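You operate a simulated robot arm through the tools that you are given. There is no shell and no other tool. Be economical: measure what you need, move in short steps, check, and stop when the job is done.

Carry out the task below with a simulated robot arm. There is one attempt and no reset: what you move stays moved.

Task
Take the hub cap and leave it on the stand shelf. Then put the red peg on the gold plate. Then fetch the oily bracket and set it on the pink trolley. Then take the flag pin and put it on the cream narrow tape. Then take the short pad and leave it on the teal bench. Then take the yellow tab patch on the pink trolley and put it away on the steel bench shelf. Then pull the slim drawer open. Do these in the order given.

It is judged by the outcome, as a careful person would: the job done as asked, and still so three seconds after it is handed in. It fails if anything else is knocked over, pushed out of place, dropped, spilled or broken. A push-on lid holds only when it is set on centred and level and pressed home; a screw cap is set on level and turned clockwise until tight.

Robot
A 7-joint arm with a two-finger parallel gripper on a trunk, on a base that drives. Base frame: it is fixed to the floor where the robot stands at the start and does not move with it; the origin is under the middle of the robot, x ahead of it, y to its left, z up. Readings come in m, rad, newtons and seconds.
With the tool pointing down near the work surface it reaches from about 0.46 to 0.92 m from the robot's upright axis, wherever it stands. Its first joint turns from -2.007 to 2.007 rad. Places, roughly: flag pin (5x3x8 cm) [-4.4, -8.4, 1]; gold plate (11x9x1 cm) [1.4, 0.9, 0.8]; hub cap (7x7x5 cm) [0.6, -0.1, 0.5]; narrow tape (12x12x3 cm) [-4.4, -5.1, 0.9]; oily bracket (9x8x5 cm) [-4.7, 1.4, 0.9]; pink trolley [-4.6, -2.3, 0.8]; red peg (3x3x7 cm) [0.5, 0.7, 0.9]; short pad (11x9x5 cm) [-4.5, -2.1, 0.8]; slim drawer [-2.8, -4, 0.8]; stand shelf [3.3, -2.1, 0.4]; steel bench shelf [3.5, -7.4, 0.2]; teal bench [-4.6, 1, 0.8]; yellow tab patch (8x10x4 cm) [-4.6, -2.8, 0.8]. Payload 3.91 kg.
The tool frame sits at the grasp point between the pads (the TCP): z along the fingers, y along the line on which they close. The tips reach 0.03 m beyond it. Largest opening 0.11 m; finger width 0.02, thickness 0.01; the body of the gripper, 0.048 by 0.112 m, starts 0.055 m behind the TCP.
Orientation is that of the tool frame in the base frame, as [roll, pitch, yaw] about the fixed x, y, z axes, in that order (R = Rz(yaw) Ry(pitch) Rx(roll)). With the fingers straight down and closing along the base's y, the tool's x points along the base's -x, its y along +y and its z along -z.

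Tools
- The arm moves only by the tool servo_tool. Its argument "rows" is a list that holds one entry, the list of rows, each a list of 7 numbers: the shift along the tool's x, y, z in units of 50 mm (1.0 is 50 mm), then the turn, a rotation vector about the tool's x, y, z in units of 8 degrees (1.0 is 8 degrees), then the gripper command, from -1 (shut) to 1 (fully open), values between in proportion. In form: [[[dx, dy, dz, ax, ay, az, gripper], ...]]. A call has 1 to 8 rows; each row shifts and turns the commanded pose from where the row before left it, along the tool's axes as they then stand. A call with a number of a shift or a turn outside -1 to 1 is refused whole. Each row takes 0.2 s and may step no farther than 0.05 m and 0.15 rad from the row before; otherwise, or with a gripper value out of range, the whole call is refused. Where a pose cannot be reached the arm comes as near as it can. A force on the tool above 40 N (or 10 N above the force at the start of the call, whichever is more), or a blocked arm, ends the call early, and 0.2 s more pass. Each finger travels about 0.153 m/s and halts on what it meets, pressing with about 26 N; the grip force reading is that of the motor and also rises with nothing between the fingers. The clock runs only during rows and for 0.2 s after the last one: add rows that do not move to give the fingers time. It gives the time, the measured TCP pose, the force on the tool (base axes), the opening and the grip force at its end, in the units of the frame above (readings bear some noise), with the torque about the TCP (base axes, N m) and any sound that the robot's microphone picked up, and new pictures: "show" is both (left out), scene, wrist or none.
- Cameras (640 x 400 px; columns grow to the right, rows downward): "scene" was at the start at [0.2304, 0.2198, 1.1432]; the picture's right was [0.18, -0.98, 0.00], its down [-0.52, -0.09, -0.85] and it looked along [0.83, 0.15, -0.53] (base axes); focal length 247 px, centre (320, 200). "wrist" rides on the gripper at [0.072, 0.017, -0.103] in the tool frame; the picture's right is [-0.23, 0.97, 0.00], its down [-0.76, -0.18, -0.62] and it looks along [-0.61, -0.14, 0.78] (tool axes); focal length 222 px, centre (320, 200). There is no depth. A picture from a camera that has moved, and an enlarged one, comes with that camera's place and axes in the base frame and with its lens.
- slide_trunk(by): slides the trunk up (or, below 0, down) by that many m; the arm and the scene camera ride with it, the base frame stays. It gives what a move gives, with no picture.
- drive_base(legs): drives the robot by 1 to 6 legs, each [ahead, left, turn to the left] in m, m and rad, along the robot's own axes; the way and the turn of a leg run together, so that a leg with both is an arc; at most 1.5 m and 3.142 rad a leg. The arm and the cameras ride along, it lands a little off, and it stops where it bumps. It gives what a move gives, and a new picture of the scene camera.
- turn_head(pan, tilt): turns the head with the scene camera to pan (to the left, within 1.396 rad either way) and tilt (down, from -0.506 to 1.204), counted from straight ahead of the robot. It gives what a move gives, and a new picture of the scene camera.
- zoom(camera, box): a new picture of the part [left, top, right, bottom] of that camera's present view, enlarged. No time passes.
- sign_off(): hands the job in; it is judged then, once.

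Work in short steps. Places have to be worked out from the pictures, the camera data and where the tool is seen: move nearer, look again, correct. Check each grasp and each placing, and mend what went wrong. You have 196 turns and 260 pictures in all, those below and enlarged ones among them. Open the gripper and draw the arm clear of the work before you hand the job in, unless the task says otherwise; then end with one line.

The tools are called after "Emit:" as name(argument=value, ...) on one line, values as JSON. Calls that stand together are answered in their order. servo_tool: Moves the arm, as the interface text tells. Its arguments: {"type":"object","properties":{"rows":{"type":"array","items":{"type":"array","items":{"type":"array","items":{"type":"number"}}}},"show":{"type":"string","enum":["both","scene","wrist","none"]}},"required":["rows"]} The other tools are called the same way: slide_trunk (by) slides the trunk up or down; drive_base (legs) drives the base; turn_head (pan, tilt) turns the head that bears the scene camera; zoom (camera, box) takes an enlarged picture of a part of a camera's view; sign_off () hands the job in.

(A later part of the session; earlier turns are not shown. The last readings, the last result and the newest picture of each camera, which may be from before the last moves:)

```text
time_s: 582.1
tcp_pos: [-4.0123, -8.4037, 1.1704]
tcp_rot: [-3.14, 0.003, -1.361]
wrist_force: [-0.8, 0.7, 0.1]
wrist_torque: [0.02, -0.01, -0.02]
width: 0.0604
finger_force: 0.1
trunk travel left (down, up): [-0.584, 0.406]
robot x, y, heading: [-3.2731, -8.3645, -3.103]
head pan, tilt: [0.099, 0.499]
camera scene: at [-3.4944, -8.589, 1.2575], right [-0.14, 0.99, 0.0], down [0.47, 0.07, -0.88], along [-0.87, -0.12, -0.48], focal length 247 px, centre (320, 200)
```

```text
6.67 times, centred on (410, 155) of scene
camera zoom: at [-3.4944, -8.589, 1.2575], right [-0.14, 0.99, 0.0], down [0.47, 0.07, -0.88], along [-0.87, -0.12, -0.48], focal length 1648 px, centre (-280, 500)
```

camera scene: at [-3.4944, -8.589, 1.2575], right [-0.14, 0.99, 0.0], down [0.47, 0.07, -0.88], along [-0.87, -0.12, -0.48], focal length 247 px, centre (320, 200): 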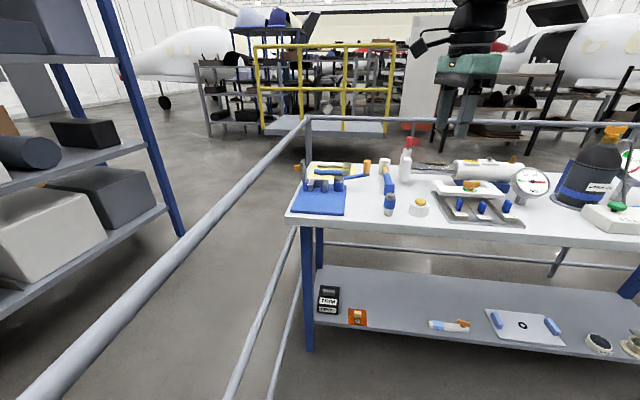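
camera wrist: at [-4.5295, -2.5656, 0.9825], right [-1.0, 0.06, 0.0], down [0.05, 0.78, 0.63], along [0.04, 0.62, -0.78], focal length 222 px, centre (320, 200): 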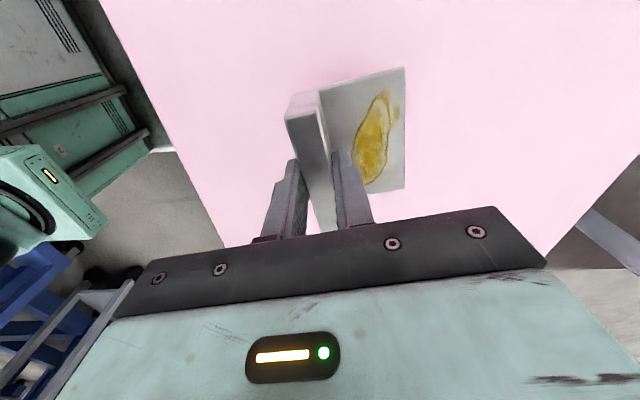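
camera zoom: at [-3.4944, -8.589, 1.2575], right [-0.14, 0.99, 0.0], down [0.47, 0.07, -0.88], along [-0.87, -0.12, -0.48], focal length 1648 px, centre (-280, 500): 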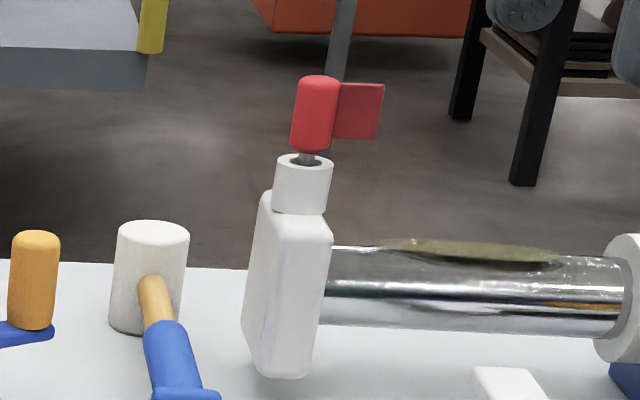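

The pin is a red cylinder (z ≈0.99–1.035) with its flag pointing +y, sitting in a white socket. I'll grip across x. Driving forward 0.4 m and aligning yaw, then looking from above.

Emit:
drive_base(legs=[[0.4, 0, -0.038]])

Emit:
servo_tool(rows=[[[0, 0, 0, 0, 0, 0.6, 0.1], [0, 0, 0, 0, 0, 0.6, 0.1], [0, 0, 0, 0, 0, 0, 0.1]]])

```text
time_s: 584.5
tcp_pos: [-4.4087, -8.3895, 1.1707]
tcp_rot: [3.14, 0.003, -1.394]
wrist_force: [0.3, -1.0, 0.0]
wrist_torque: [0.0, 0.03, -0.05]
width: 0.0605
finger_force: 0.1
trunk travel left (down, up): [-0.584, 0.406]
robot x, y, heading: [-3.6659, -8.3754, -3.136]
head pan, tilt: [0.099, 0.499]
camera scene: at [-3.8956, -8.5904, 1.2575], right [-0.11, 0.99, 0.0], down [0.48, 0.05, -0.88], along [-0.87, -0.09, -0.48], focal length 247 px, centre (320, 200)
```

scene: 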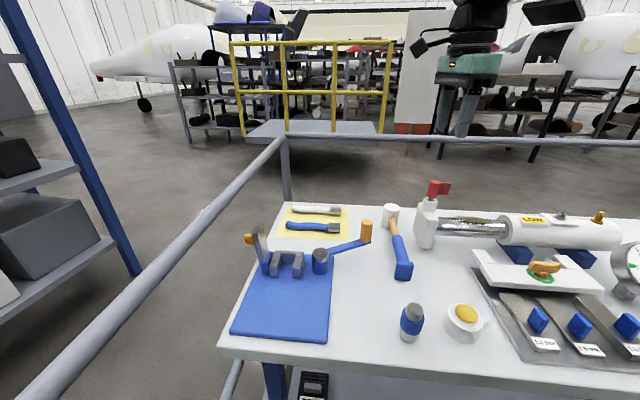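

```text
time_s: 585.3
tcp_pos: [-4.4074, -8.3885, 1.1701]
tcp_rot: [3.141, 0.002, -1.561]
wrist_force: [-0.2, 0.4, 0.5]
wrist_torque: [-0.03, 0.01, 0.0]
width: 0.0607
finger_force: 0.1
trunk travel left (down, up): [-0.584, 0.406]
robot x, y, heading: [-3.6679, -8.3687, -3.136]
head pan, tilt: [0.099, 0.499]
camera scene: at [-3.8956, -8.5904, 1.2575], right [-0.11, 0.99, 0.0], down [0.48, 0.05, -0.88], along [-0.87, -0.09, -0.48], focal length 247 px, centre (320, 200)
camera wrist: at [-4.4242, -8.4618, 1.2733], right [-0.98, 0.22, 0.0], down [0.17, 0.76, 0.63], along [0.14, 0.61, -0.78], focal length 222 px, centre (320, 200)
```

scene: 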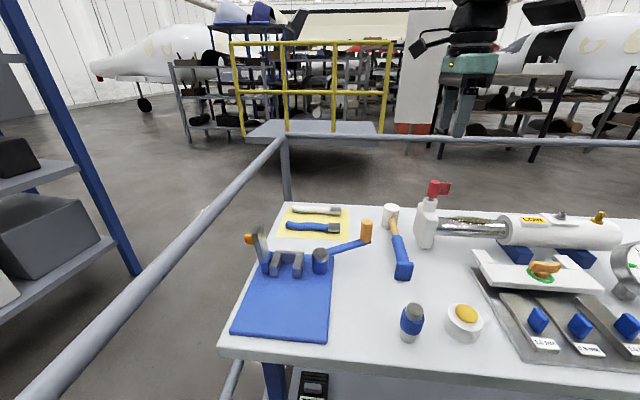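
wrist: 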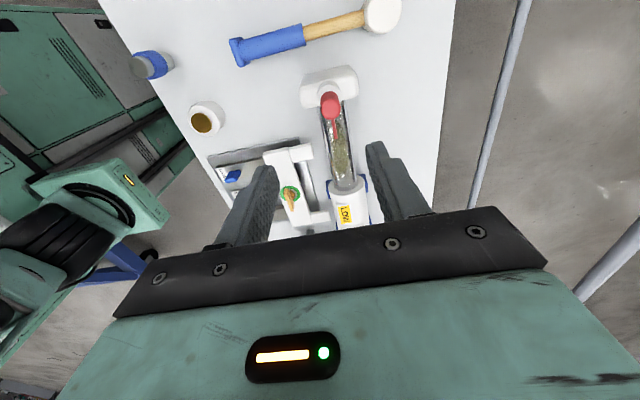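

The pin is at (−4.42, −8.393). Small correction, then lowering by trunk around it.

Emit:
servo_tool(rows=[[[0.09, 0.25, 0, 0, 0, 0, 0.1], [0, 0, 0, 0, 0, 0, 0.1]]], show="none")

Emit:
slide_trunk(by=-0.13)

Emit:
servo_tool(rows=[[[0, 0, 0, 0, 0, 0, 0.1]]])

```text
time_s: 585.9
tcp_pos: [-4.42, -8.393, 1.1683]
tcp_rot: [-3.141, 0.002, -1.561]
wrist_force: [0.5, 0.2, 0.2]
wrist_torque: [0.01, 0.0, 0.03]
width: 0.0605
finger_force: 0.1
trunk travel left (down, up): [-0.584, 0.406]
robot x, y, heading: [-3.6633, -8.3728, -3.135]
head pan, tilt: [0.099, 0.499]
```

```text
time_s: 587.5
tcp_pos: [-4.4204, -8.394, 1.0391]
tcp_rot: [3.14, 0.004, -1.564]
wrist_force: [0.2, 0.5, 0.5]
wrist_torque: [0.0, 0.02, 0.0]
width: 0.0603
finger_force: 0.1
trunk travel left (down, up): [-0.454, 0.536]
robot x, y, heading: [-3.6664, -8.3745, -3.136]
head pan, tilt: [0.099, 0.499]
```

```text
time_s: 587.9
tcp_pos: [-4.4212, -8.3931, 1.0394]
tcp_rot: [-3.141, 0.004, -1.563]
wrist_force: [0.1, -0.1, -0.2]
wrist_torque: [0.02, 0.0, -0.03]
width: 0.0605
finger_force: 0.1
trunk travel left (down, up): [-0.454, 0.536]
robot x, y, heading: [-3.6632, -8.3725, -3.139]
head pan, tilt: [0.099, 0.499]
camera scene: at [-3.8956, -8.5904, 1.1275], right [-0.11, 0.99, 0.0], down [0.48, 0.05, -0.88], along [-0.87, -0.09, -0.48], focal length 247 px, centre (320, 200)
camera wrist: at [-4.4367, -8.4667, 1.1424], right [-0.98, 0.22, 0.0], down [0.17, 0.76, 0.63], along [0.14, 0.61, -0.78], focal length 222 px, centre (320, 200)
```

scene: 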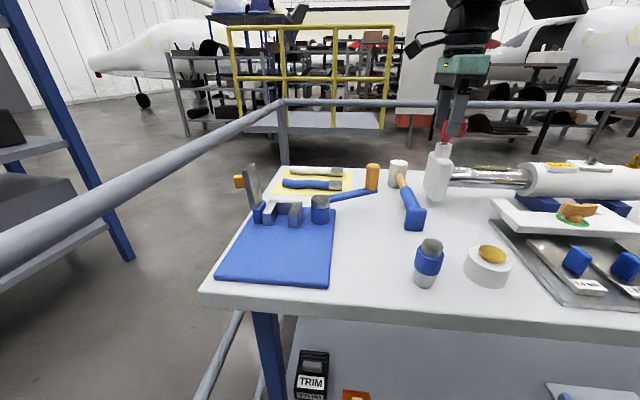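
wrist: 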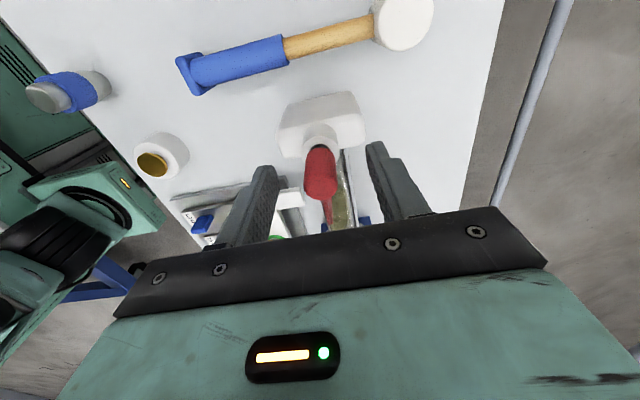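

The pin is centred between the fingers, flag clear. I'll lower 14 mm and close.

Emit:
servo_tool(rows=[[[0, 0, 0.28, 0, 0, 0, 0.1], [0, 0, 0, 0, 0, 0, -0.4], [0, 0, 0, 0, 0, 0, -1], [0, 0, 0, 0, 0, 0, -1], [0, 0, 0, 0, 0, 0, -1]]], show="none")

Emit:
zoom(camera="scene", box=[405, 80, 505, 210])

```text
time_s: 589.1
tcp_pos: [-4.4206, -8.3927, 1.0248]
tcp_rot: [3.141, 0.004, -1.562]
wrist_force: [-1.1, 0.6, 1.1]
wrist_torque: [-0.01, 0.06, -0.02]
width: 0.0202
finger_force: 26.2
trunk travel left (down, up): [-0.454, 0.536]
robot x, y, heading: [-3.6671, -8.3738, -3.135]
head pan, tilt: [0.099, 0.499]
```

```text
3.08 times, centred on (455, 145) of scene
camera zoom: at [-3.8956, -8.5904, 1.1275], right [-0.11, 0.99, 0.0], down [0.48, 0.05, -0.88], along [-0.87, -0.09, -0.48], focal length 760 px, centre (-95, 369)
```

zoom: 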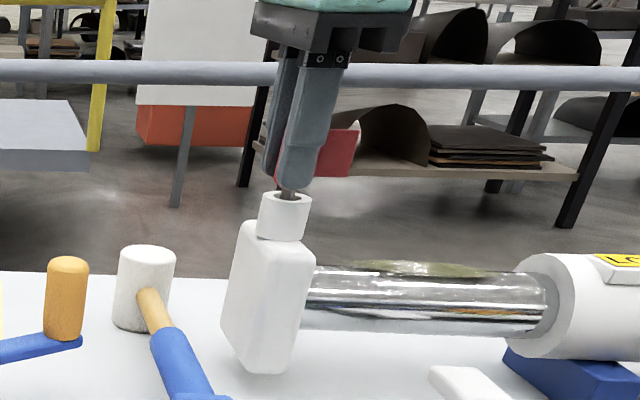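

Gripped at 20 mm. I'll lift straight up with the trunk and check the block stays.

Emit:
slide_trunk(by=0.12)

Emit:
zoom(camera="scene", box=[385, 80, 525, 270])

```text
time_s: 590.6
tcp_pos: [-4.4205, -8.3928, 1.1447]
tcp_rot: [3.14, 0.004, -1.563]
wrist_force: [-0.5, 0.1, -0.8]
wrist_torque: [0.03, 0.0, 0.0]
width: 0.0203
finger_force: 26.0
trunk travel left (down, up): [-0.574, 0.416]
robot x, y, heading: [-3.6628, -8.373, -3.134]
head pan, tilt: [0.099, 0.499]
```

```text
2.11 times, centred on (455, 175) of scene
camera zoom: at [-3.8956, -8.5904, 1.2475], right [-0.11, 0.99, 0.0], down [0.48, 0.05, -0.88], along [-0.87, -0.09, -0.48], focal length 520 px, centre (36, 253)
```

zoom: 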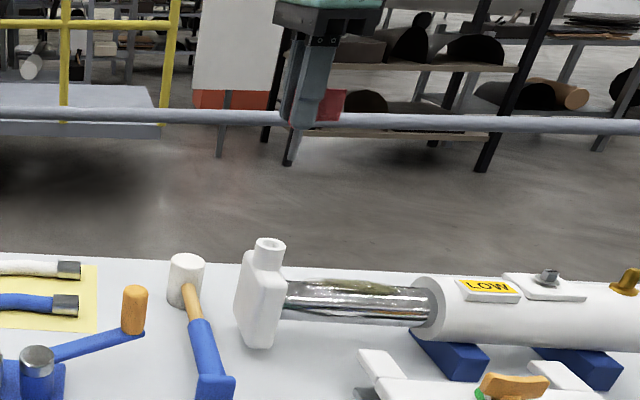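

The pin is out and the valve block is undisturbed. I'll back away and strafe north to the rack with the tape.

Emit:
drive_base(legs=[[-0.42, 0, 0], [0, -1.5, 0], [0, -1.5, 0], [0, -0.2, 0]])

Emit:
turn_head(pan=0.0, tilt=0.3)

```text
time_s: 608.4
tcp_pos: [-4.0575, -5.1997, 1.1448]
tcp_rot: [3.142, 0.005, -1.553]
wrist_force: [-0.2, 0.5, -0.3]
wrist_torque: [-0.05, -0.03, -0.03]
width: 0.0205
finger_force: 26.3
trunk travel left (down, up): [-0.574, 0.416]
robot x, y, heading: [-3.3018, -5.1714, -3.131]
head pan, tilt: [0.099, 0.499]
camera scene: at [-3.5316, -5.3931, 1.2475], right [-0.11, 0.99, 0.0], down [0.48, 0.05, -0.88], along [-0.87, -0.1, -0.48], focal length 247 px, centre (320, 200)
```

scene: 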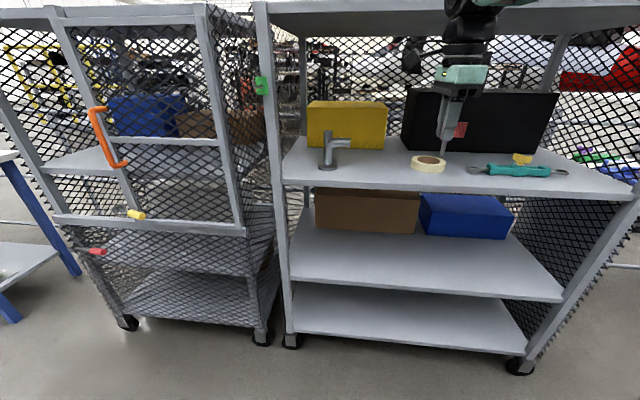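

```text
time_s: 609.1
tcp_pos: [-4.0586, -5.2007, 1.1455]
tcp_rot: [3.141, 0.003, -1.553]
wrist_force: [-0.9, -0.4, 0.2]
wrist_torque: [0.01, -0.01, -0.02]
width: 0.0203
finger_force: 26.2
trunk travel left (down, up): [-0.574, 0.416]
robot x, y, heading: [-3.3005, -5.173, -3.13]
head pan, tilt: [0.0, 0.3]
camera scene: at [-3.5346, -5.3841, 1.2658], right [-0.01, 1.0, 0.0], down [0.3, 0.0, -0.96], along [-0.95, -0.01, -0.3], focal length 247 px, centre (320, 200)
```

scene: 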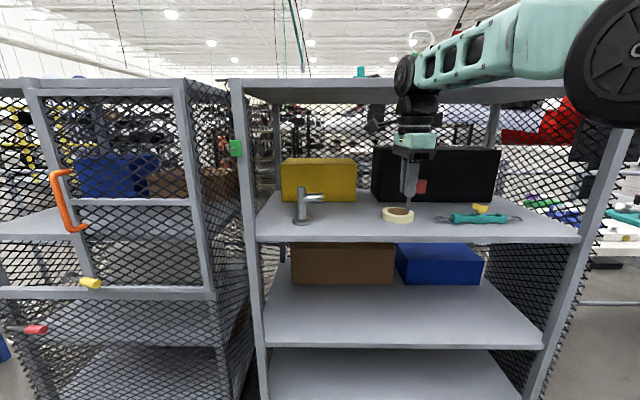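

The cream tape ring is on the middle shelf at about (−4.45, −5.09). Zooming on it.

Emit:
zoom(camera="scene", box=[350, 140, 450, 235])

```text
4.21 times, centred on (400, 188) of scene
camera zoom: at [-3.5346, -5.3841, 1.2658], right [-0.01, 1.0, 0.0], down [0.3, 0.0, -0.96], along [-0.95, -0.01, -0.3], focal length 1040 px, centre (-17, 253)
```

zoom: 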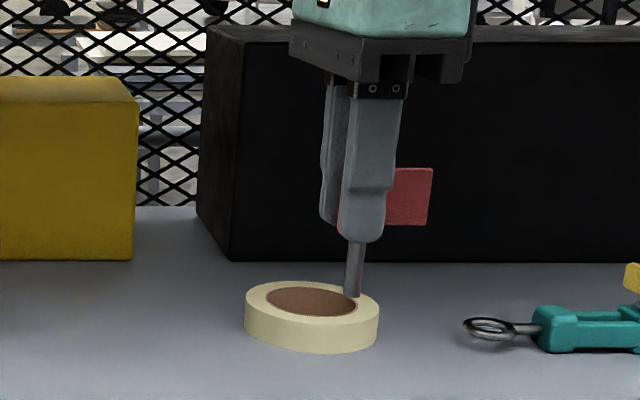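

The tape is a ring with an open 8 cm core, so I'll lay the pin as a chord across it on the south side, flag leaning outward. First I'll rotate the gripper to face the rack, then tilt.

Emit:
servo_tool(rows=[[[0, 0, 0, 0, 0, -1, -1], [0, 0, 0, 0, 0, -1, -1], [0, 0, 0, 0, 0, -1, -1], [0, 0, 0, 0, 0, -1, -1], [0, 0, 0, 0, 0, -1, -1], [0, 0, 0, 0, 0, -1, -1], [0, 0, 0, 0, 0, -1, -1], [0, 0, 0, 0, 0, -1, -1]]], show="none")

Emit:
servo_tool(rows=[[[0.6, 0, 0, 0, 0, -1, -1], [0.6, 0, 0, 0, 0, -1, -1], [0.6, 0, 0, 0, 0, -1, -1], [0, 0, 0, 0, -1, -0.1, -1], [0, 0, 0, 0, -1, 0, -1], [0, 0, 0, 0, -1, 0, -1], [0, 0, 0, 0, -1, 0, -1], [0, 0, 0, 0, -1, 0, -1]]], show="none")

Emit:
servo_tool(rows=[[[0, 0, 0, 0, -1, 0, -1], [0, 0, 0, 0, -1, 0, -1], [0, 0, 0, 0, -0.6, 0, -1], [0, 0, 0, 0, 0, -0.9, -1], [0, 0, 0, 0, 0, -0.9, -1], [0, 0, 0, 0, 0, 0, -1]]])

```text
time_s: 610.9
tcp_pos: [-4.0589, -5.1996, 1.1453]
tcp_rot: [-3.138, 0.002, -0.435]
wrist_force: [0.2, 0.3, 0.6]
wrist_torque: [-0.02, -0.03, 0.0]
width: 0.0201
finger_force: 26.3
trunk travel left (down, up): [-0.574, 0.416]
robot x, y, heading: [-3.302, -5.1771, -3.125]
head pan, tilt: [0.0, 0.3]
```

```text
time_s: 612.7
tcp_pos: [-3.9719, -5.227, 1.1451]
tcp_rot: [-3.139, 0.699, 0.0]
wrist_force: [-0.3, 0.2, -1.2]
wrist_torque: [0.0, -0.01, -0.02]
width: 0.02
finger_force: 25.9
trunk travel left (down, up): [-0.574, 0.416]
robot x, y, heading: [-3.3031, -5.1754, -3.127]
head pan, tilt: [0.0, 0.3]
```

```text
time_s: 614.1
tcp_pos: [-3.9732, -5.2254, 1.1448]
tcp_rot: [-2.715, 1.006, 0.489]
wrist_force: [0.2, 0.0, -0.6]
wrist_torque: [0.0, -0.02, 0.0]
width: 0.0204
finger_force: 25.8
trunk travel left (down, up): [-0.574, 0.416]
robot x, y, heading: [-3.3014, -5.1738, -3.13]
head pan, tilt: [0.0, 0.3]
camera scene: at [-3.5346, -5.3841, 1.2659], right [-0.01, 1.0, 0.0], down [0.3, 0.0, -0.96], along [-0.96, -0.01, -0.3], focal length 247 px, centre (320, 200)
camera wrist: at [-3.8462, -5.2246, 1.1301], right [0.01, -1.0, -0.02], down [0.16, -0.02, 0.99], along [-0.99, -0.01, 0.16], focal length 222 px, centre (320, 200)
```

scene: 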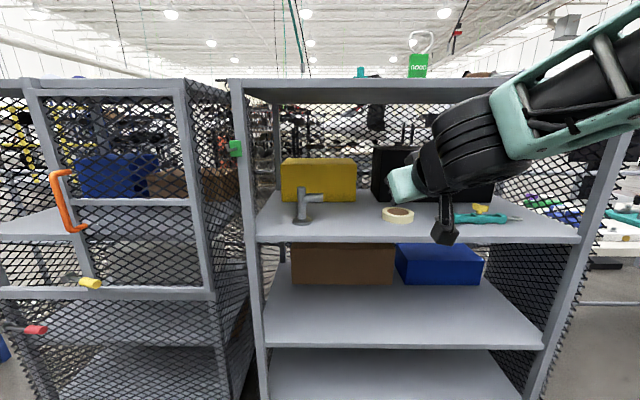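
wrist: 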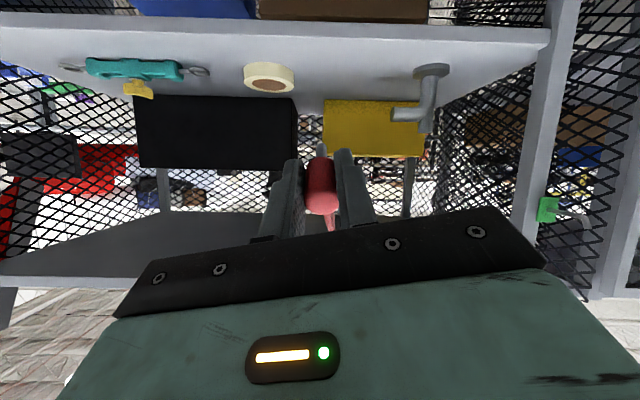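

The tilt of 29° with a slight roll is achieved. I'll lower the trunk 12 cm and take views for parallax on the tape.

Emit:
slide_trunk(by=-0.13)

Emit:
servo_tool(rows=[[[0, 0, 0, 0, 0, 0, -1]]])

```text
time_s: 615.7
tcp_pos: [-3.9721, -5.2262, 1.015]
tcp_rot: [-2.717, 1.005, 0.487]
wrist_force: [-0.4, 0.2, -0.1]
wrist_torque: [-0.02, 0.03, 0.01]
width: 0.0204
finger_force: 25.6
trunk travel left (down, up): [-0.444, 0.546]
robot x, y, heading: [-3.3045, -5.1755, -3.129]
head pan, tilt: [0.0, 0.3]
```

```text
time_s: 616.1
tcp_pos: [-3.9737, -5.2254, 1.0165]
tcp_rot: [-2.716, 1.005, 0.489]
wrist_force: [0.0, 0.1, -0.7]
wrist_torque: [-0.01, 0.01, 0.0]
width: 0.0204
finger_force: 25.8
trunk travel left (down, up): [-0.444, 0.546]
robot x, y, heading: [-3.3037, -5.1731, -3.134]
head pan, tilt: [0.0, 0.3]
camera scene: at [-3.5345, -5.3841, 1.1359], right [-0.01, 1.0, 0.0], down [0.3, 0.0, -0.96], along [-0.96, -0.01, -0.3], focal length 247 px, centre (320, 200)
camera wrist: at [-3.8462, -5.2247, 1.0001], right [0.01, -1.0, -0.02], down [0.16, -0.02, 0.99], along [-0.99, -0.01, 0.16], focal length 222 px, centre (320, 200)
```

scene: 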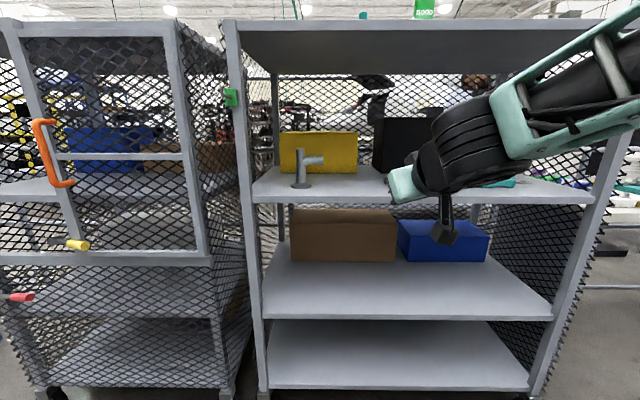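
wrist: 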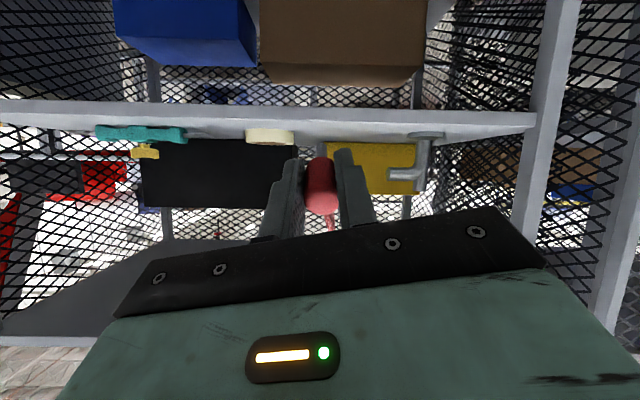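

Parallax gives the tape at about (−4.36, −5.115), top z≈0.96. I'll approach 25 cm, shift right 8 cm, and check again.

Emit:
drive_base(legs=[[0.25, -0.08, 0]])

Emit:
slide_trunk(by=0.04)

Emit:
servo_tool(rows=[[[0, 0, 0, 0, 0, 0, -1]]], show="wrist")

```text
time_s: 618.0
tcp_pos: [-4.2221, -5.1562, 1.0155]
tcp_rot: [-2.714, 1.007, 0.496]
wrist_force: [-0.1, -0.7, -0.7]
wrist_torque: [-0.01, -0.03, -0.02]
width: 0.0201
finger_force: 26.0
trunk travel left (down, up): [-0.444, 0.546]
robot x, y, heading: [-3.5499, -5.0944, -3.114]
head pan, tilt: [0.0, 0.3]
camera scene: at [-3.7816, -5.3106, 1.1359], right [-0.02, 1.0, 0.0], down [0.3, 0.01, -0.96], along [-0.95, -0.02, -0.3], focal length 247 px, centre (320, 200)
```

scene: 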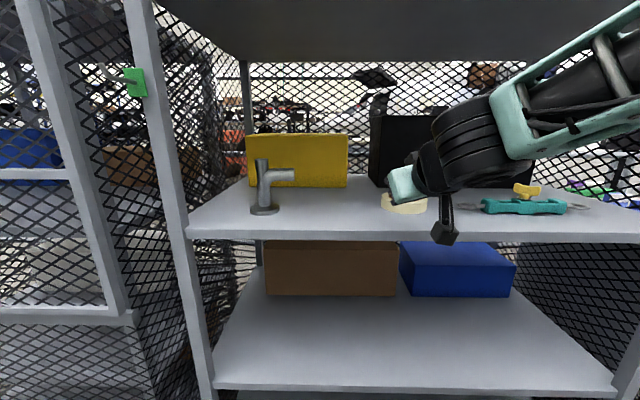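

```text
time_s: 618.8
tcp_pos: [-4.2212, -5.1572, 1.0547]
tcp_rot: [-2.717, 1.005, 0.495]
wrist_force: [0.5, 0.0, -1.1]
wrist_torque: [-0.01, -0.01, -0.02]
width: 0.0202
finger_force: 25.5
trunk travel left (down, up): [-0.484, 0.506]
robot x, y, heading: [-3.5513, -5.0992, -3.119]
head pan, tilt: [0.0, 0.3]
```

```text
time_s: 619.2
tcp_pos: [-4.2211, -5.1573, 1.0547]
tcp_rot: [-2.716, 1.005, 0.494]
wrist_force: [-0.4, 0.6, -1.2]
wrist_torque: [-0.01, 0.0, 0.03]
width: 0.0202
finger_force: 26.4
trunk travel left (down, up): [-0.484, 0.506]
robot x, y, heading: [-3.5511, -5.0985, -3.122]
head pan, tilt: [0.0, 0.3]
camera wrist: at [-4.0948, -5.1543, 1.0401], right [0.02, -1.0, -0.02], down [0.16, -0.02, 0.99], along [-0.99, -0.02, 0.16], focal length 222 px, centre (320, 200)
```

wrist: 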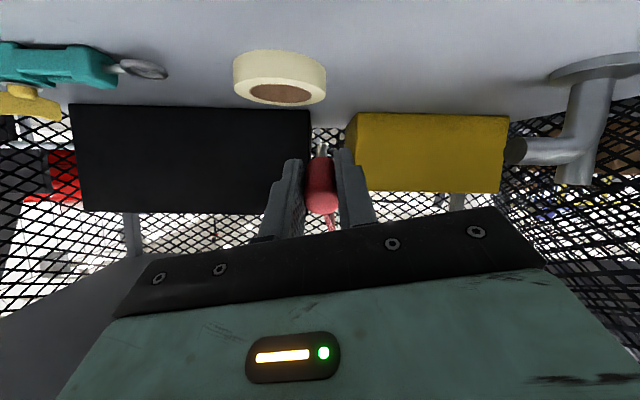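

The tape's apparent width gives its centre at (−4.40, −5.105), top z≈0.95. I'll drive forward 14 cm, right 2.5 cm, and lower to z≈1.0.

Emit:
drive_base(legs=[[0.14, -0.025, 0]])

Emit:
slide_trunk(by=-0.05)

Emit:
zoom(camera="wrist", box=[160, 0, 480, 250])

Emit:
zoom(camera="scene", box=[300, 130, 500, 260])

```text
time_s: 620.5
tcp_pos: [-4.3592, -5.1381, 1.0547]
tcp_rot: [-2.717, 1.005, 0.5]
wrist_force: [-0.2, 0.4, -0.5]
wrist_torque: [0.01, 0.05, 0.01]
width: 0.0203
finger_force: 25.8
trunk travel left (down, up): [-0.484, 0.506]
robot x, y, heading: [-3.6913, -5.076, -3.117]
head pan, tilt: [0.0, 0.3]
camera scene: at [-3.9185, -5.29, 1.1759], right [-0.03, 1.0, 0.0], down [0.3, 0.01, -0.96], along [-0.95, -0.03, -0.3], focal length 247 px, centre (320, 200)
```

scene: 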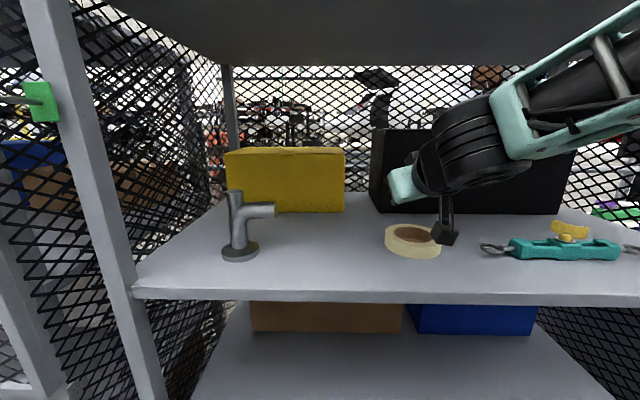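

```text
time_s: 621.5
tcp_pos: [-4.3587, -5.1376, 1.0049]
tcp_rot: [-2.716, 1.005, 0.502]
wrist_force: [-0.1, -0.4, -0.5]
wrist_torque: [0.0, -0.01, 0.03]
width: 0.02
finger_force: 26.3
trunk travel left (down, up): [-0.434, 0.556]
robot x, y, heading: [-3.6859, -5.0779, -3.117]
head pan, tilt: [0.0, 0.3]
```

```text
1.60 times, centred on (320, 125) of wrist
camera zoom: at [-4.2322, -5.1348, 0.9901], right [0.02, -1.0, -0.02], down [0.16, -0.02, 0.99], along [-0.99, -0.02, 0.16], focal length 355 px, centre (320, 320)
```

zoom: 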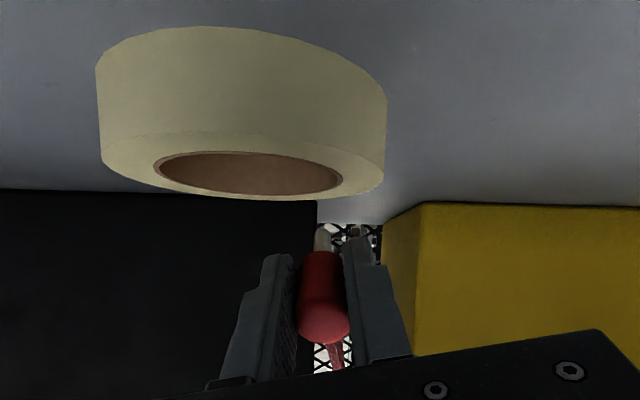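

```text
3.08 times, centred on (400, 195) of scene
camera zoom: at [-3.9185, -5.29, 1.1259], right [-0.03, 1.0, 0.0], down [0.3, 0.01, -0.96], along [-0.95, -0.03, -0.3], focal length 760 px, centre (74, 215)
```

zoom: 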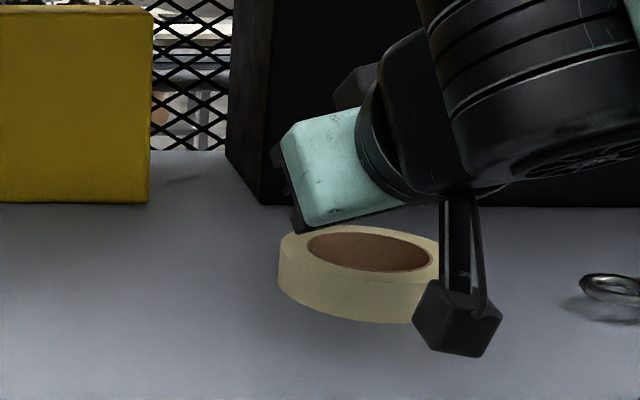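

The tape centre is (−4.388, −5.104), top 0.953. I'll nudge 8 mm toward centre and lower to first contact.

Emit:
servo_tool(rows=[[[0.04, -0.155, 0, 0, 0, 0, -1], [0, 0, 0, 0, 0, 0, -1]]], show="none")

Emit:
slide_trunk(by=-0.018)

```text
time_s: 622.1
tcp_pos: [-4.3585, -5.1289, 1.0055]
tcp_rot: [-2.715, 1.006, 0.5]
wrist_force: [-0.7, 0.2, -0.4]
wrist_torque: [0.0, -0.02, 0.0]
width: 0.0202
finger_force: 26.0
trunk travel left (down, up): [-0.434, 0.556]
robot x, y, heading: [-3.6902, -5.0785, -3.112]
head pan, tilt: [0.0, 0.3]
```

```text
time_s: 622.7
tcp_pos: [-4.3593, -5.1298, 0.9875]
tcp_rot: [-2.716, 1.006, 0.498]
wrist_force: [0.0, -0.2, 0.3]
wrist_torque: [0.02, -0.03, -0.01]
width: 0.0204
finger_force: 26.2
trunk travel left (down, up): [-0.416, 0.574]
robot x, y, heading: [-3.6887, -5.0765, -3.115]
head pan, tilt: [0.0, 0.3]
```

Emit:
slide_trunk(by=-0.008)

Emit:
zoom(camera="wrist", box=[160, 0, 480, 250])

```text
time_s: 623.3
tcp_pos: [-4.3578, -5.1289, 0.9824]
tcp_rot: [-2.712, 1.011, 0.502]
wrist_force: [10.4, 4.3, 24.1]
wrist_torque: [0.09, 1.15, -0.32]
width: 0.0207
finger_force: 26.1
trunk travel left (down, up): [-0.408, 0.582]
robot x, y, heading: [-3.6889, -5.0769, -3.12]
head pan, tilt: [0.0, 0.3]
```

```text
1.60 times, centred on (320, 125) of wrist
camera zoom: at [-4.2319, -5.1263, 0.9675], right [0.02, -1.0, -0.02], down [0.17, -0.02, 0.99], along [-0.99, -0.02, 0.17], focal length 355 px, centre (320, 320)
```

zoom: 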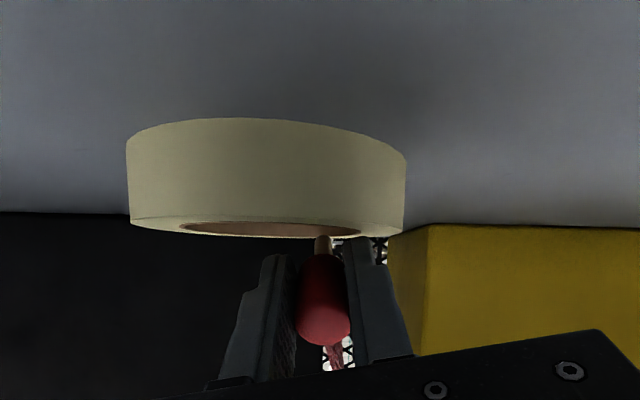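

The tip is pressing at the inner edge of the ring. I'll rise 15 mm, shift outward and forward slightly so it lands on the ring body, and lower again.

Emit:
slide_trunk(by=0.016)

Emit:
servo_tool(rows=[[[-0.106, 0.096, 0.14, 0, 0, 0, -1], [0, 0, 0, 0, 0, 0, -1]]], show="none")

Emit:
slide_trunk(by=-0.012)

Emit:
zoom(camera="scene", box=[340, 160, 460, 240])

```text
time_s: 623.9
tcp_pos: [-4.3601, -5.1294, 0.9944]
tcp_rot: [-2.717, 1.005, 0.497]
wrist_force: [-0.9, 0.5, 0.3]
wrist_torque: [-0.03, 0.01, 0.0]
width: 0.0199
finger_force: 26.5
trunk travel left (down, up): [-0.424, 0.566]
robot x, y, heading: [-3.6894, -5.0776, -3.11]
head pan, tilt: [0.0, 0.3]
```

```text
time_s: 624.5
tcp_pos: [-4.3671, -5.1367, 0.9965]
tcp_rot: [-2.717, 1.004, 0.502]
wrist_force: [0.4, 0.2, -0.8]
wrist_torque: [0.02, 0.02, 0.01]
width: 0.0204
finger_force: 26.0
trunk travel left (down, up): [-0.424, 0.566]
robot x, y, heading: [-3.6867, -5.0757, -3.114]
head pan, tilt: [0.0, 0.3]
```

```text
time_s: 625.1
tcp_pos: [-4.3672, -5.1354, 0.9845]
tcp_rot: [-2.715, 1.004, 0.501]
wrist_force: [-0.6, 0.9, -0.7]
wrist_torque: [0.02, -0.03, 0.0]
width: 0.0201
finger_force: 25.4
trunk travel left (down, up): [-0.412, 0.578]
robot x, y, heading: [-3.688, -5.0798, -3.114]
head pan, tilt: [0.0, 0.3]
```

```text
5.00 times, centred on (400, 200) of scene
camera zoom: at [-3.9185, -5.29, 1.1038], right [-0.03, 1.0, 0.0], down [0.3, 0.01, -0.96], along [-0.95, -0.03, -0.3], focal length 1236 px, centre (-80, 200)
```

zoom: 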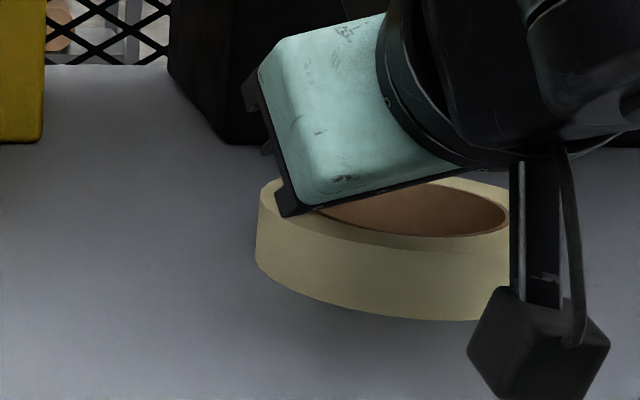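

Emit:
slide_trunk(by=-0.007)

```text
time_s: 625.7
tcp_pos: [-4.3674, -5.1357, 0.982]
tcp_rot: [-2.71, 1.013, 0.505]
wrist_force: [1.4, 0.7, 26.9]
wrist_torque: [-0.17, 1.25, -0.09]
width: 0.0205
finger_force: 26.3
trunk travel left (down, up): [-0.405, 0.585]
robot x, y, heading: [-3.6881, -5.0766, -3.116]
head pan, tilt: [0.0, 0.3]
```

Now a clean vertical contact, with the handle only millimetres above the ring. I'll open slowly.

Emit:
servo_tool(rows=[[[0, 0, 0, 0, 0, 0, -0.6], [0, 0, 0, 0, 0, 0, -0.5], [0, 0, 0, 0, 0, 0, -0.35], [0, 0, 0, 0, 0, 0, -0.2], [0, 0, 0, 0, 0, 0, -0.1], [0, 0, 0, 0, 0, 0, -0.1]]], show="wrist")

```text
time_s: 626.3
tcp_pos: [-4.3681, -5.1333, 0.9832]
tcp_rot: [-2.707, 1.018, 0.5]
wrist_force: [-3.4, 3.3, 13.9]
wrist_torque: [-0.26, 0.33, -0.08]
width: 0.0332
finger_force: 0.1
trunk travel left (down, up): [-0.405, 0.585]
robot x, y, heading: [-3.6902, -5.0791, -3.115]
head pan, tilt: [0.0, 0.3]
stopped in row 3: the force on the tool passed its limit at 41 N (the readings are from after the stop); the commanded pose is now the measured one
camera wrist: at [-4.2423, -5.131, 0.9667], right [0.01, -1.0, -0.02], down [0.17, -0.02, 0.98], along [-0.98, -0.02, 0.17], focal length 222 px, centre (320, 200)
```

wrist: 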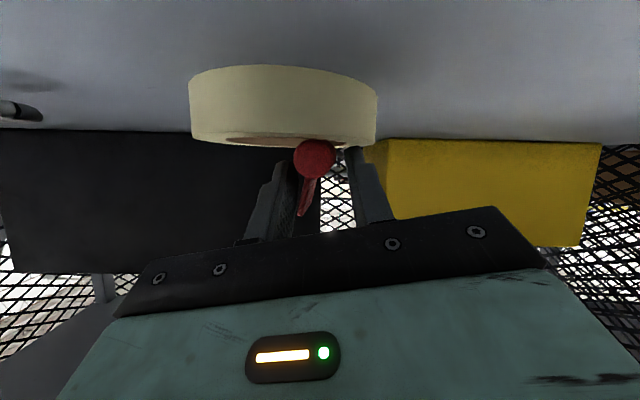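

The fingertip is on the ring, and the flag is leaning inward. I'll lift 5 mm and nudge the pin outward with the inner finger so the flag falls outward over the ring.

Emit:
slide_trunk(by=0.006)

Emit:
servo_tool(rows=[[[-0.04, 0.145, 0, 0, 0, 0, -0.4], [-0.04, 0.145, 0, 0, 0, 0, -0.4], [0, 0, 0, 0, 0, 0, -0.4]]], show="wrist")

```text
time_s: 626.9
tcp_pos: [-4.3679, -5.1349, 0.9848]
tcp_rot: [-2.711, 1.008, 0.5]
wrist_force: [0.0, 0.4, -0.4]
wrist_torque: [0.03, -0.04, 0.0]
width: 0.0359
finger_force: 0.0
trunk travel left (down, up): [-0.411, 0.579]
robot x, y, heading: [-3.6906, -5.0788, -3.115]
head pan, tilt: [0.0, 0.3]
```

```text
time_s: 627.7
tcp_pos: [-4.3677, -5.1489, 0.9856]
tcp_rot: [-2.713, 1.012, 0.496]
wrist_force: [-1.1, 2.3, 0.8]
wrist_torque: [0.02, 0.06, -0.06]
width: 0.0336
finger_force: 0.7
trunk travel left (down, up): [-0.411, 0.579]
robot x, y, heading: [-3.6918, -5.0798, -3.118]
head pan, tilt: [0.0, 0.3]
camera wrist: at [-4.2419, -5.146, 0.971], right [0.01, -1.0, -0.02], down [0.17, -0.02, 0.99], along [-0.99, -0.02, 0.17], focal length 222 px, centre (320, 200)
```

wrist: 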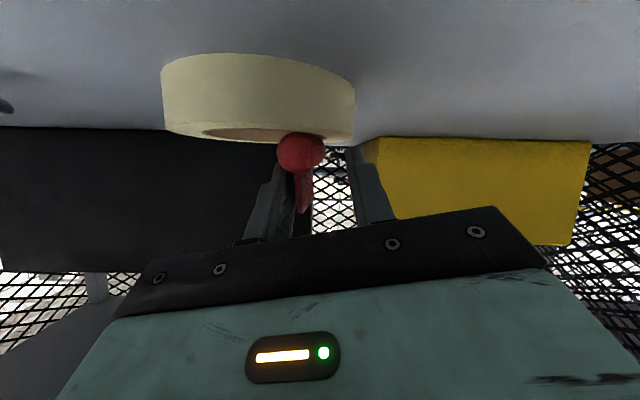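

Flag now upright. I'll push another 12 mm outward.

Emit:
servo_tool(rows=[[[-0.03, 0.12, 0, 0, 0, 0, -0.3], [-0.03, 0.12, 0, 0, 0, 0, -0.3], [0, 0, 0, 0, 0, 0, -0.2]]], show="wrist")

```text
time_s: 628.5
tcp_pos: [-4.3683, -5.1614, 0.9869]
tcp_rot: [-2.712, 1.01, 0.498]
wrist_force: [-1.1, 1.0, 0.1]
wrist_torque: [-0.02, -0.03, -0.02]
width: 0.0441
finger_force: 0.0
trunk travel left (down, up): [-0.411, 0.579]
robot x, y, heading: [-3.6889, -5.0806, -3.117]
head pan, tilt: [0.0, 0.3]
camera wrist: at [-4.2416, -5.1594, 0.9714], right [0.02, -1.0, -0.02], down [0.17, -0.02, 0.99], along [-0.99, -0.02, 0.17], focal length 222 px, centre (320, 200)
```

wrist: 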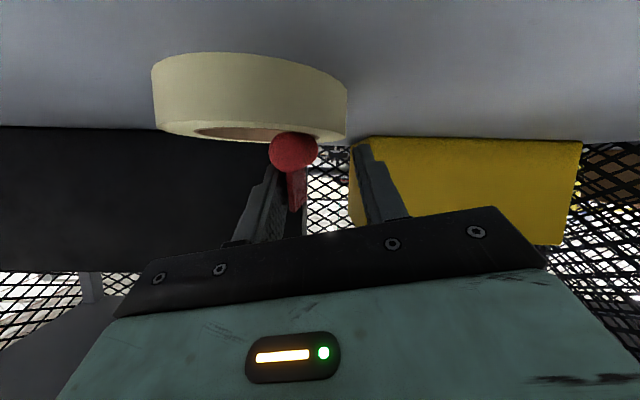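

Emit:
servo_tool(rows=[[[-0.04, 0.15, 0, 0, 0, 0, -0.2], [-0.03, 0.1, 0, 0, 0, 0, -0.2], [0, 0, 0, 0, 0, 0, -0.2]]], show="wrist")

```text
time_s: 629.3
tcp_pos: [-4.3677, -5.1753, 0.9866]
tcp_rot: [-2.712, 1.013, 0.499]
wrist_force: [0.8, 2.0, 1.4]
wrist_torque: [0.03, 0.01, -0.02]
width: 0.0444
finger_force: 0.8
trunk travel left (down, up): [-0.411, 0.579]
robot x, y, heading: [-3.688, -5.0807, -3.117]
head pan, tilt: [0.0, 0.3]
camera wrist: at [-4.2419, -5.1726, 0.9713], right [0.02, -1.0, -0.02], down [0.17, -0.02, 0.99], along [-0.99, -0.02, 0.17], focal length 222 px, centre (320, 200)
```

wrist: 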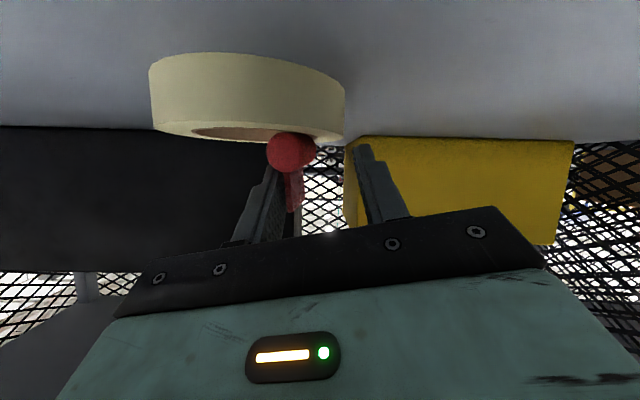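

The tape is now moving along with the pin, so I'll stop pushing. I'll open and withdraw upward to see how it rests.

Emit:
servo_tool(rows=[[[0, 0.0, 0, 0, 0, 0, 0], [0, 0, 0, 0, 0, 0, 0.2], [-0.2, 0, -0.12, 0, 0, 0, 0.2], [-0.4, 0, -0.23, 0, 0, 0, 0.2], [0, 0, 0, 0, 0, 0, 0.2]]], show="wrist")

```text
time_s: 630.5
tcp_pos: [-4.3665, -5.1823, 1.0237]
tcp_rot: [-2.712, 1.01, 0.499]
wrist_force: [-0.7, -0.3, 0.5]
wrist_torque: [-0.01, 0.0, 0.01]
width: 0.0658
finger_force: 0.1
trunk travel left (down, up): [-0.411, 0.579]
robot x, y, heading: [-3.6895, -5.0772, -3.115]
head pan, tilt: [0.0, 0.3]
camera wrist: at [-4.2407, -5.1801, 1.0068], right [0.02, -1.0, -0.02], down [0.17, -0.02, 0.99], along [-0.99, -0.02, 0.17], focal length 222 px, centre (320, 200)
```

wrist: 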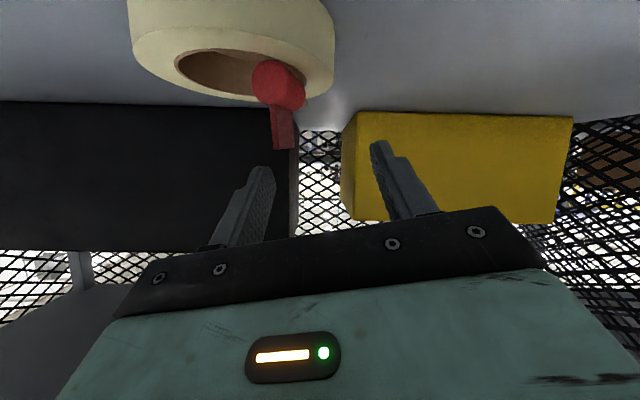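

Emit:
slide_trunk(by=0.06)

Emit:
zoom(camera="scene", box=[340, 160, 460, 250])

Emit:
zoom(camera="wrist", box=[80, 0, 400, 200])

```text
time_s: 631.5
tcp_pos: [-4.367, -5.1813, 1.0818]
tcp_rot: [-2.71, 1.013, 0.498]
wrist_force: [0.0, 0.8, 0.7]
wrist_torque: [0.0, 0.01, 0.01]
width: 0.0662
finger_force: 0.0
trunk travel left (down, up): [-0.471, 0.519]
robot x, y, heading: [-3.6899, -5.0736, -3.118]
head pan, tilt: [0.0, 0.3]
```

```text
4.44 times, centred on (400, 205) of scene
camera zoom: at [-3.9185, -5.2899, 1.1629], right [-0.03, 1.0, 0.0], down [0.3, 0.01, -0.96], along [-0.95, -0.03, -0.3], focal length 1098 px, centre (-36, 178)
```

zoom: 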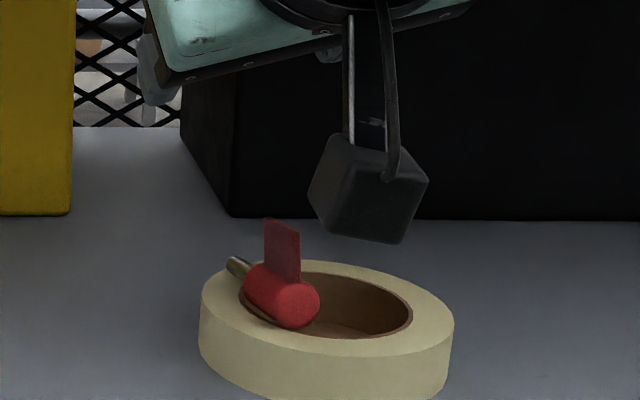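

```text
2.00 times, centred on (240, 100) of wrist
camera zoom: at [-4.2408, -5.1799, 1.0667], right [0.01, -1.0, -0.02], down [0.17, -0.02, 0.99], along [-0.99, -0.02, 0.17], focal length 444 px, centre (480, 400)
```

zoom: 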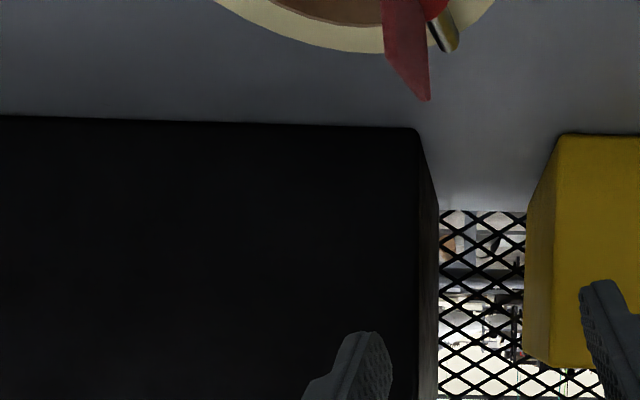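

The pin rests on the tape ring, bridging its rim. Next is the short pad: I'll back out, straighten the tool, and strafe north to the trolley.

Emit:
drive_base(legs=[[-0.3, 0, -0.024], [0, -1.5, 0], [0, -1.45, 0]])

Emit:
servo_tool(rows=[[[0, 0, 0, 0, 0, 0.9, 1], [0, 0, 0, 0, 0.3, 0.9, 1], [0, 0, 0, 0, 1, 0, 1], [0, 0, 0, 0, 1, 0, 1], [0, 0, 0, 0, 1, 0, 1], [0, 0, 0, 0, 1, 0, 1], [0, 0, 0, 0, 1, 0, 1], [0, 0, 0, 0, 1, 0, 1]]], show="none")

Emit:
servo_tool(rows=[[[0, 0, 0, 0, 1, 0, 1], [0, 0, 0, 0, 0.3, 0, 1], [0, 0, -0.8, 0, 0, 0, 1], [0, 0, -0.8, 0, 0, 0, 1], [0, 0, -0.8, 0, 0, 0, 1], [0, 0, 0, 0, 0, 0, 1]]], show="none")

Emit:
turn_head(pan=0.0, tilt=0.6)

```text
time_s: 647.4
tcp_pos: [-4.0455, -2.1845, 1.0824]
tcp_rot: [-2.709, 1.013, 0.46]
wrist_force: [-0.3, 0.2, 0.3]
wrist_torque: [0.01, 0.03, -0.01]
width: 0.0659
finger_force: 0.0
trunk travel left (down, up): [-0.471, 0.519]
robot x, y, heading: [-3.3641, -2.1098, 3.131]
head pan, tilt: [0.0, 0.3]
camera scene: at [-3.6013, -2.3099, 1.1629], right [0.01, 1.0, 0.0], down [0.3, 0.0, -0.96], along [-0.96, 0.01, -0.3], focal length 247 px, centre (320, 200)
```

scene: 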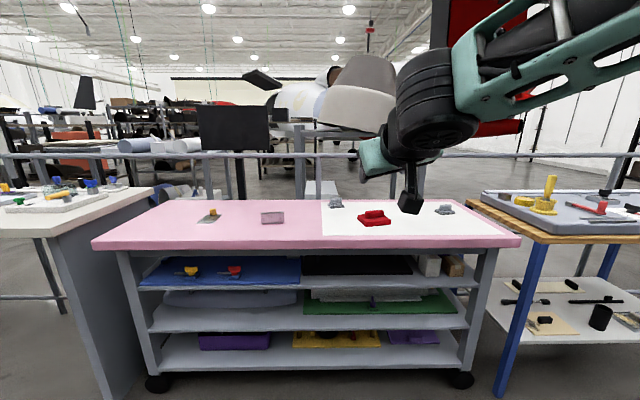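

```text
time_s: 649.2
tcp_pos: [-4.0447, -2.1846, 1.0846]
tcp_rot: [-3.136, 0.185, -0.033]
wrist_force: [1.1, -0.2, 0.1]
wrist_torque: [0.01, -0.01, -0.01]
width: 0.1099
finger_force: 0.0
trunk travel left (down, up): [-0.471, 0.519]
robot x, y, heading: [-3.3692, -2.106, 3.133]
head pan, tilt: [0.0, 0.3]
```

```text
time_s: 650.6
tcp_pos: [-4.0426, -2.185, 1.1912]
tcp_rot: [-3.139, 0.009, -0.037]
wrist_force: [0.3, 1.0, 0.1]
wrist_torque: [-0.01, -0.03, 0.01]
width: 0.1099
finger_force: 0.0
out of reach, approached as far as the arm can: row 5
trunk travel left (down, up): [-0.471, 0.519]
robot x, y, heading: [-3.3642, -2.1072, 3.13]
head pan, tilt: [0.0, 0.3]
```

```text
time_s: 651.4
tcp_pos: [-4.042, -2.1842, 1.1897]
tcp_rot: [-3.138, 0.008, -0.036]
wrist_force: [-0.5, -0.5, -0.1]
wrist_torque: [0.0, 0.01, -0.03]
width: 0.1099
finger_force: 0.0
trunk travel left (down, up): [-0.471, 0.519]
robot x, y, heading: [-3.364, -2.1106, 3.126]
head pan, tilt: [0.0, 0.6]
camera scene: at [-3.5964, -2.31, 1.1355], right [0.01, 1.0, 0.0], down [0.56, -0.01, -0.83], along [-0.83, 0.01, -0.56], focal length 247 px, centre (320, 200)
```

scene: 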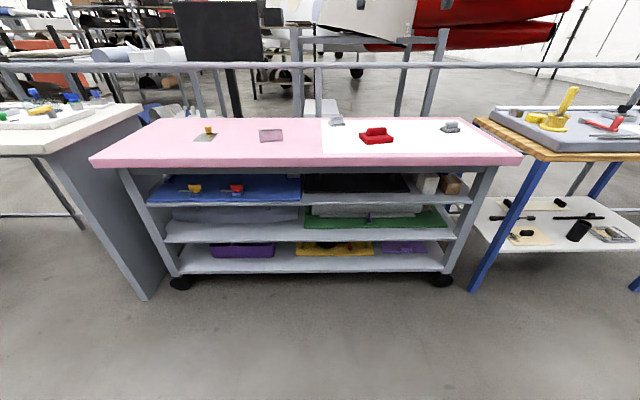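

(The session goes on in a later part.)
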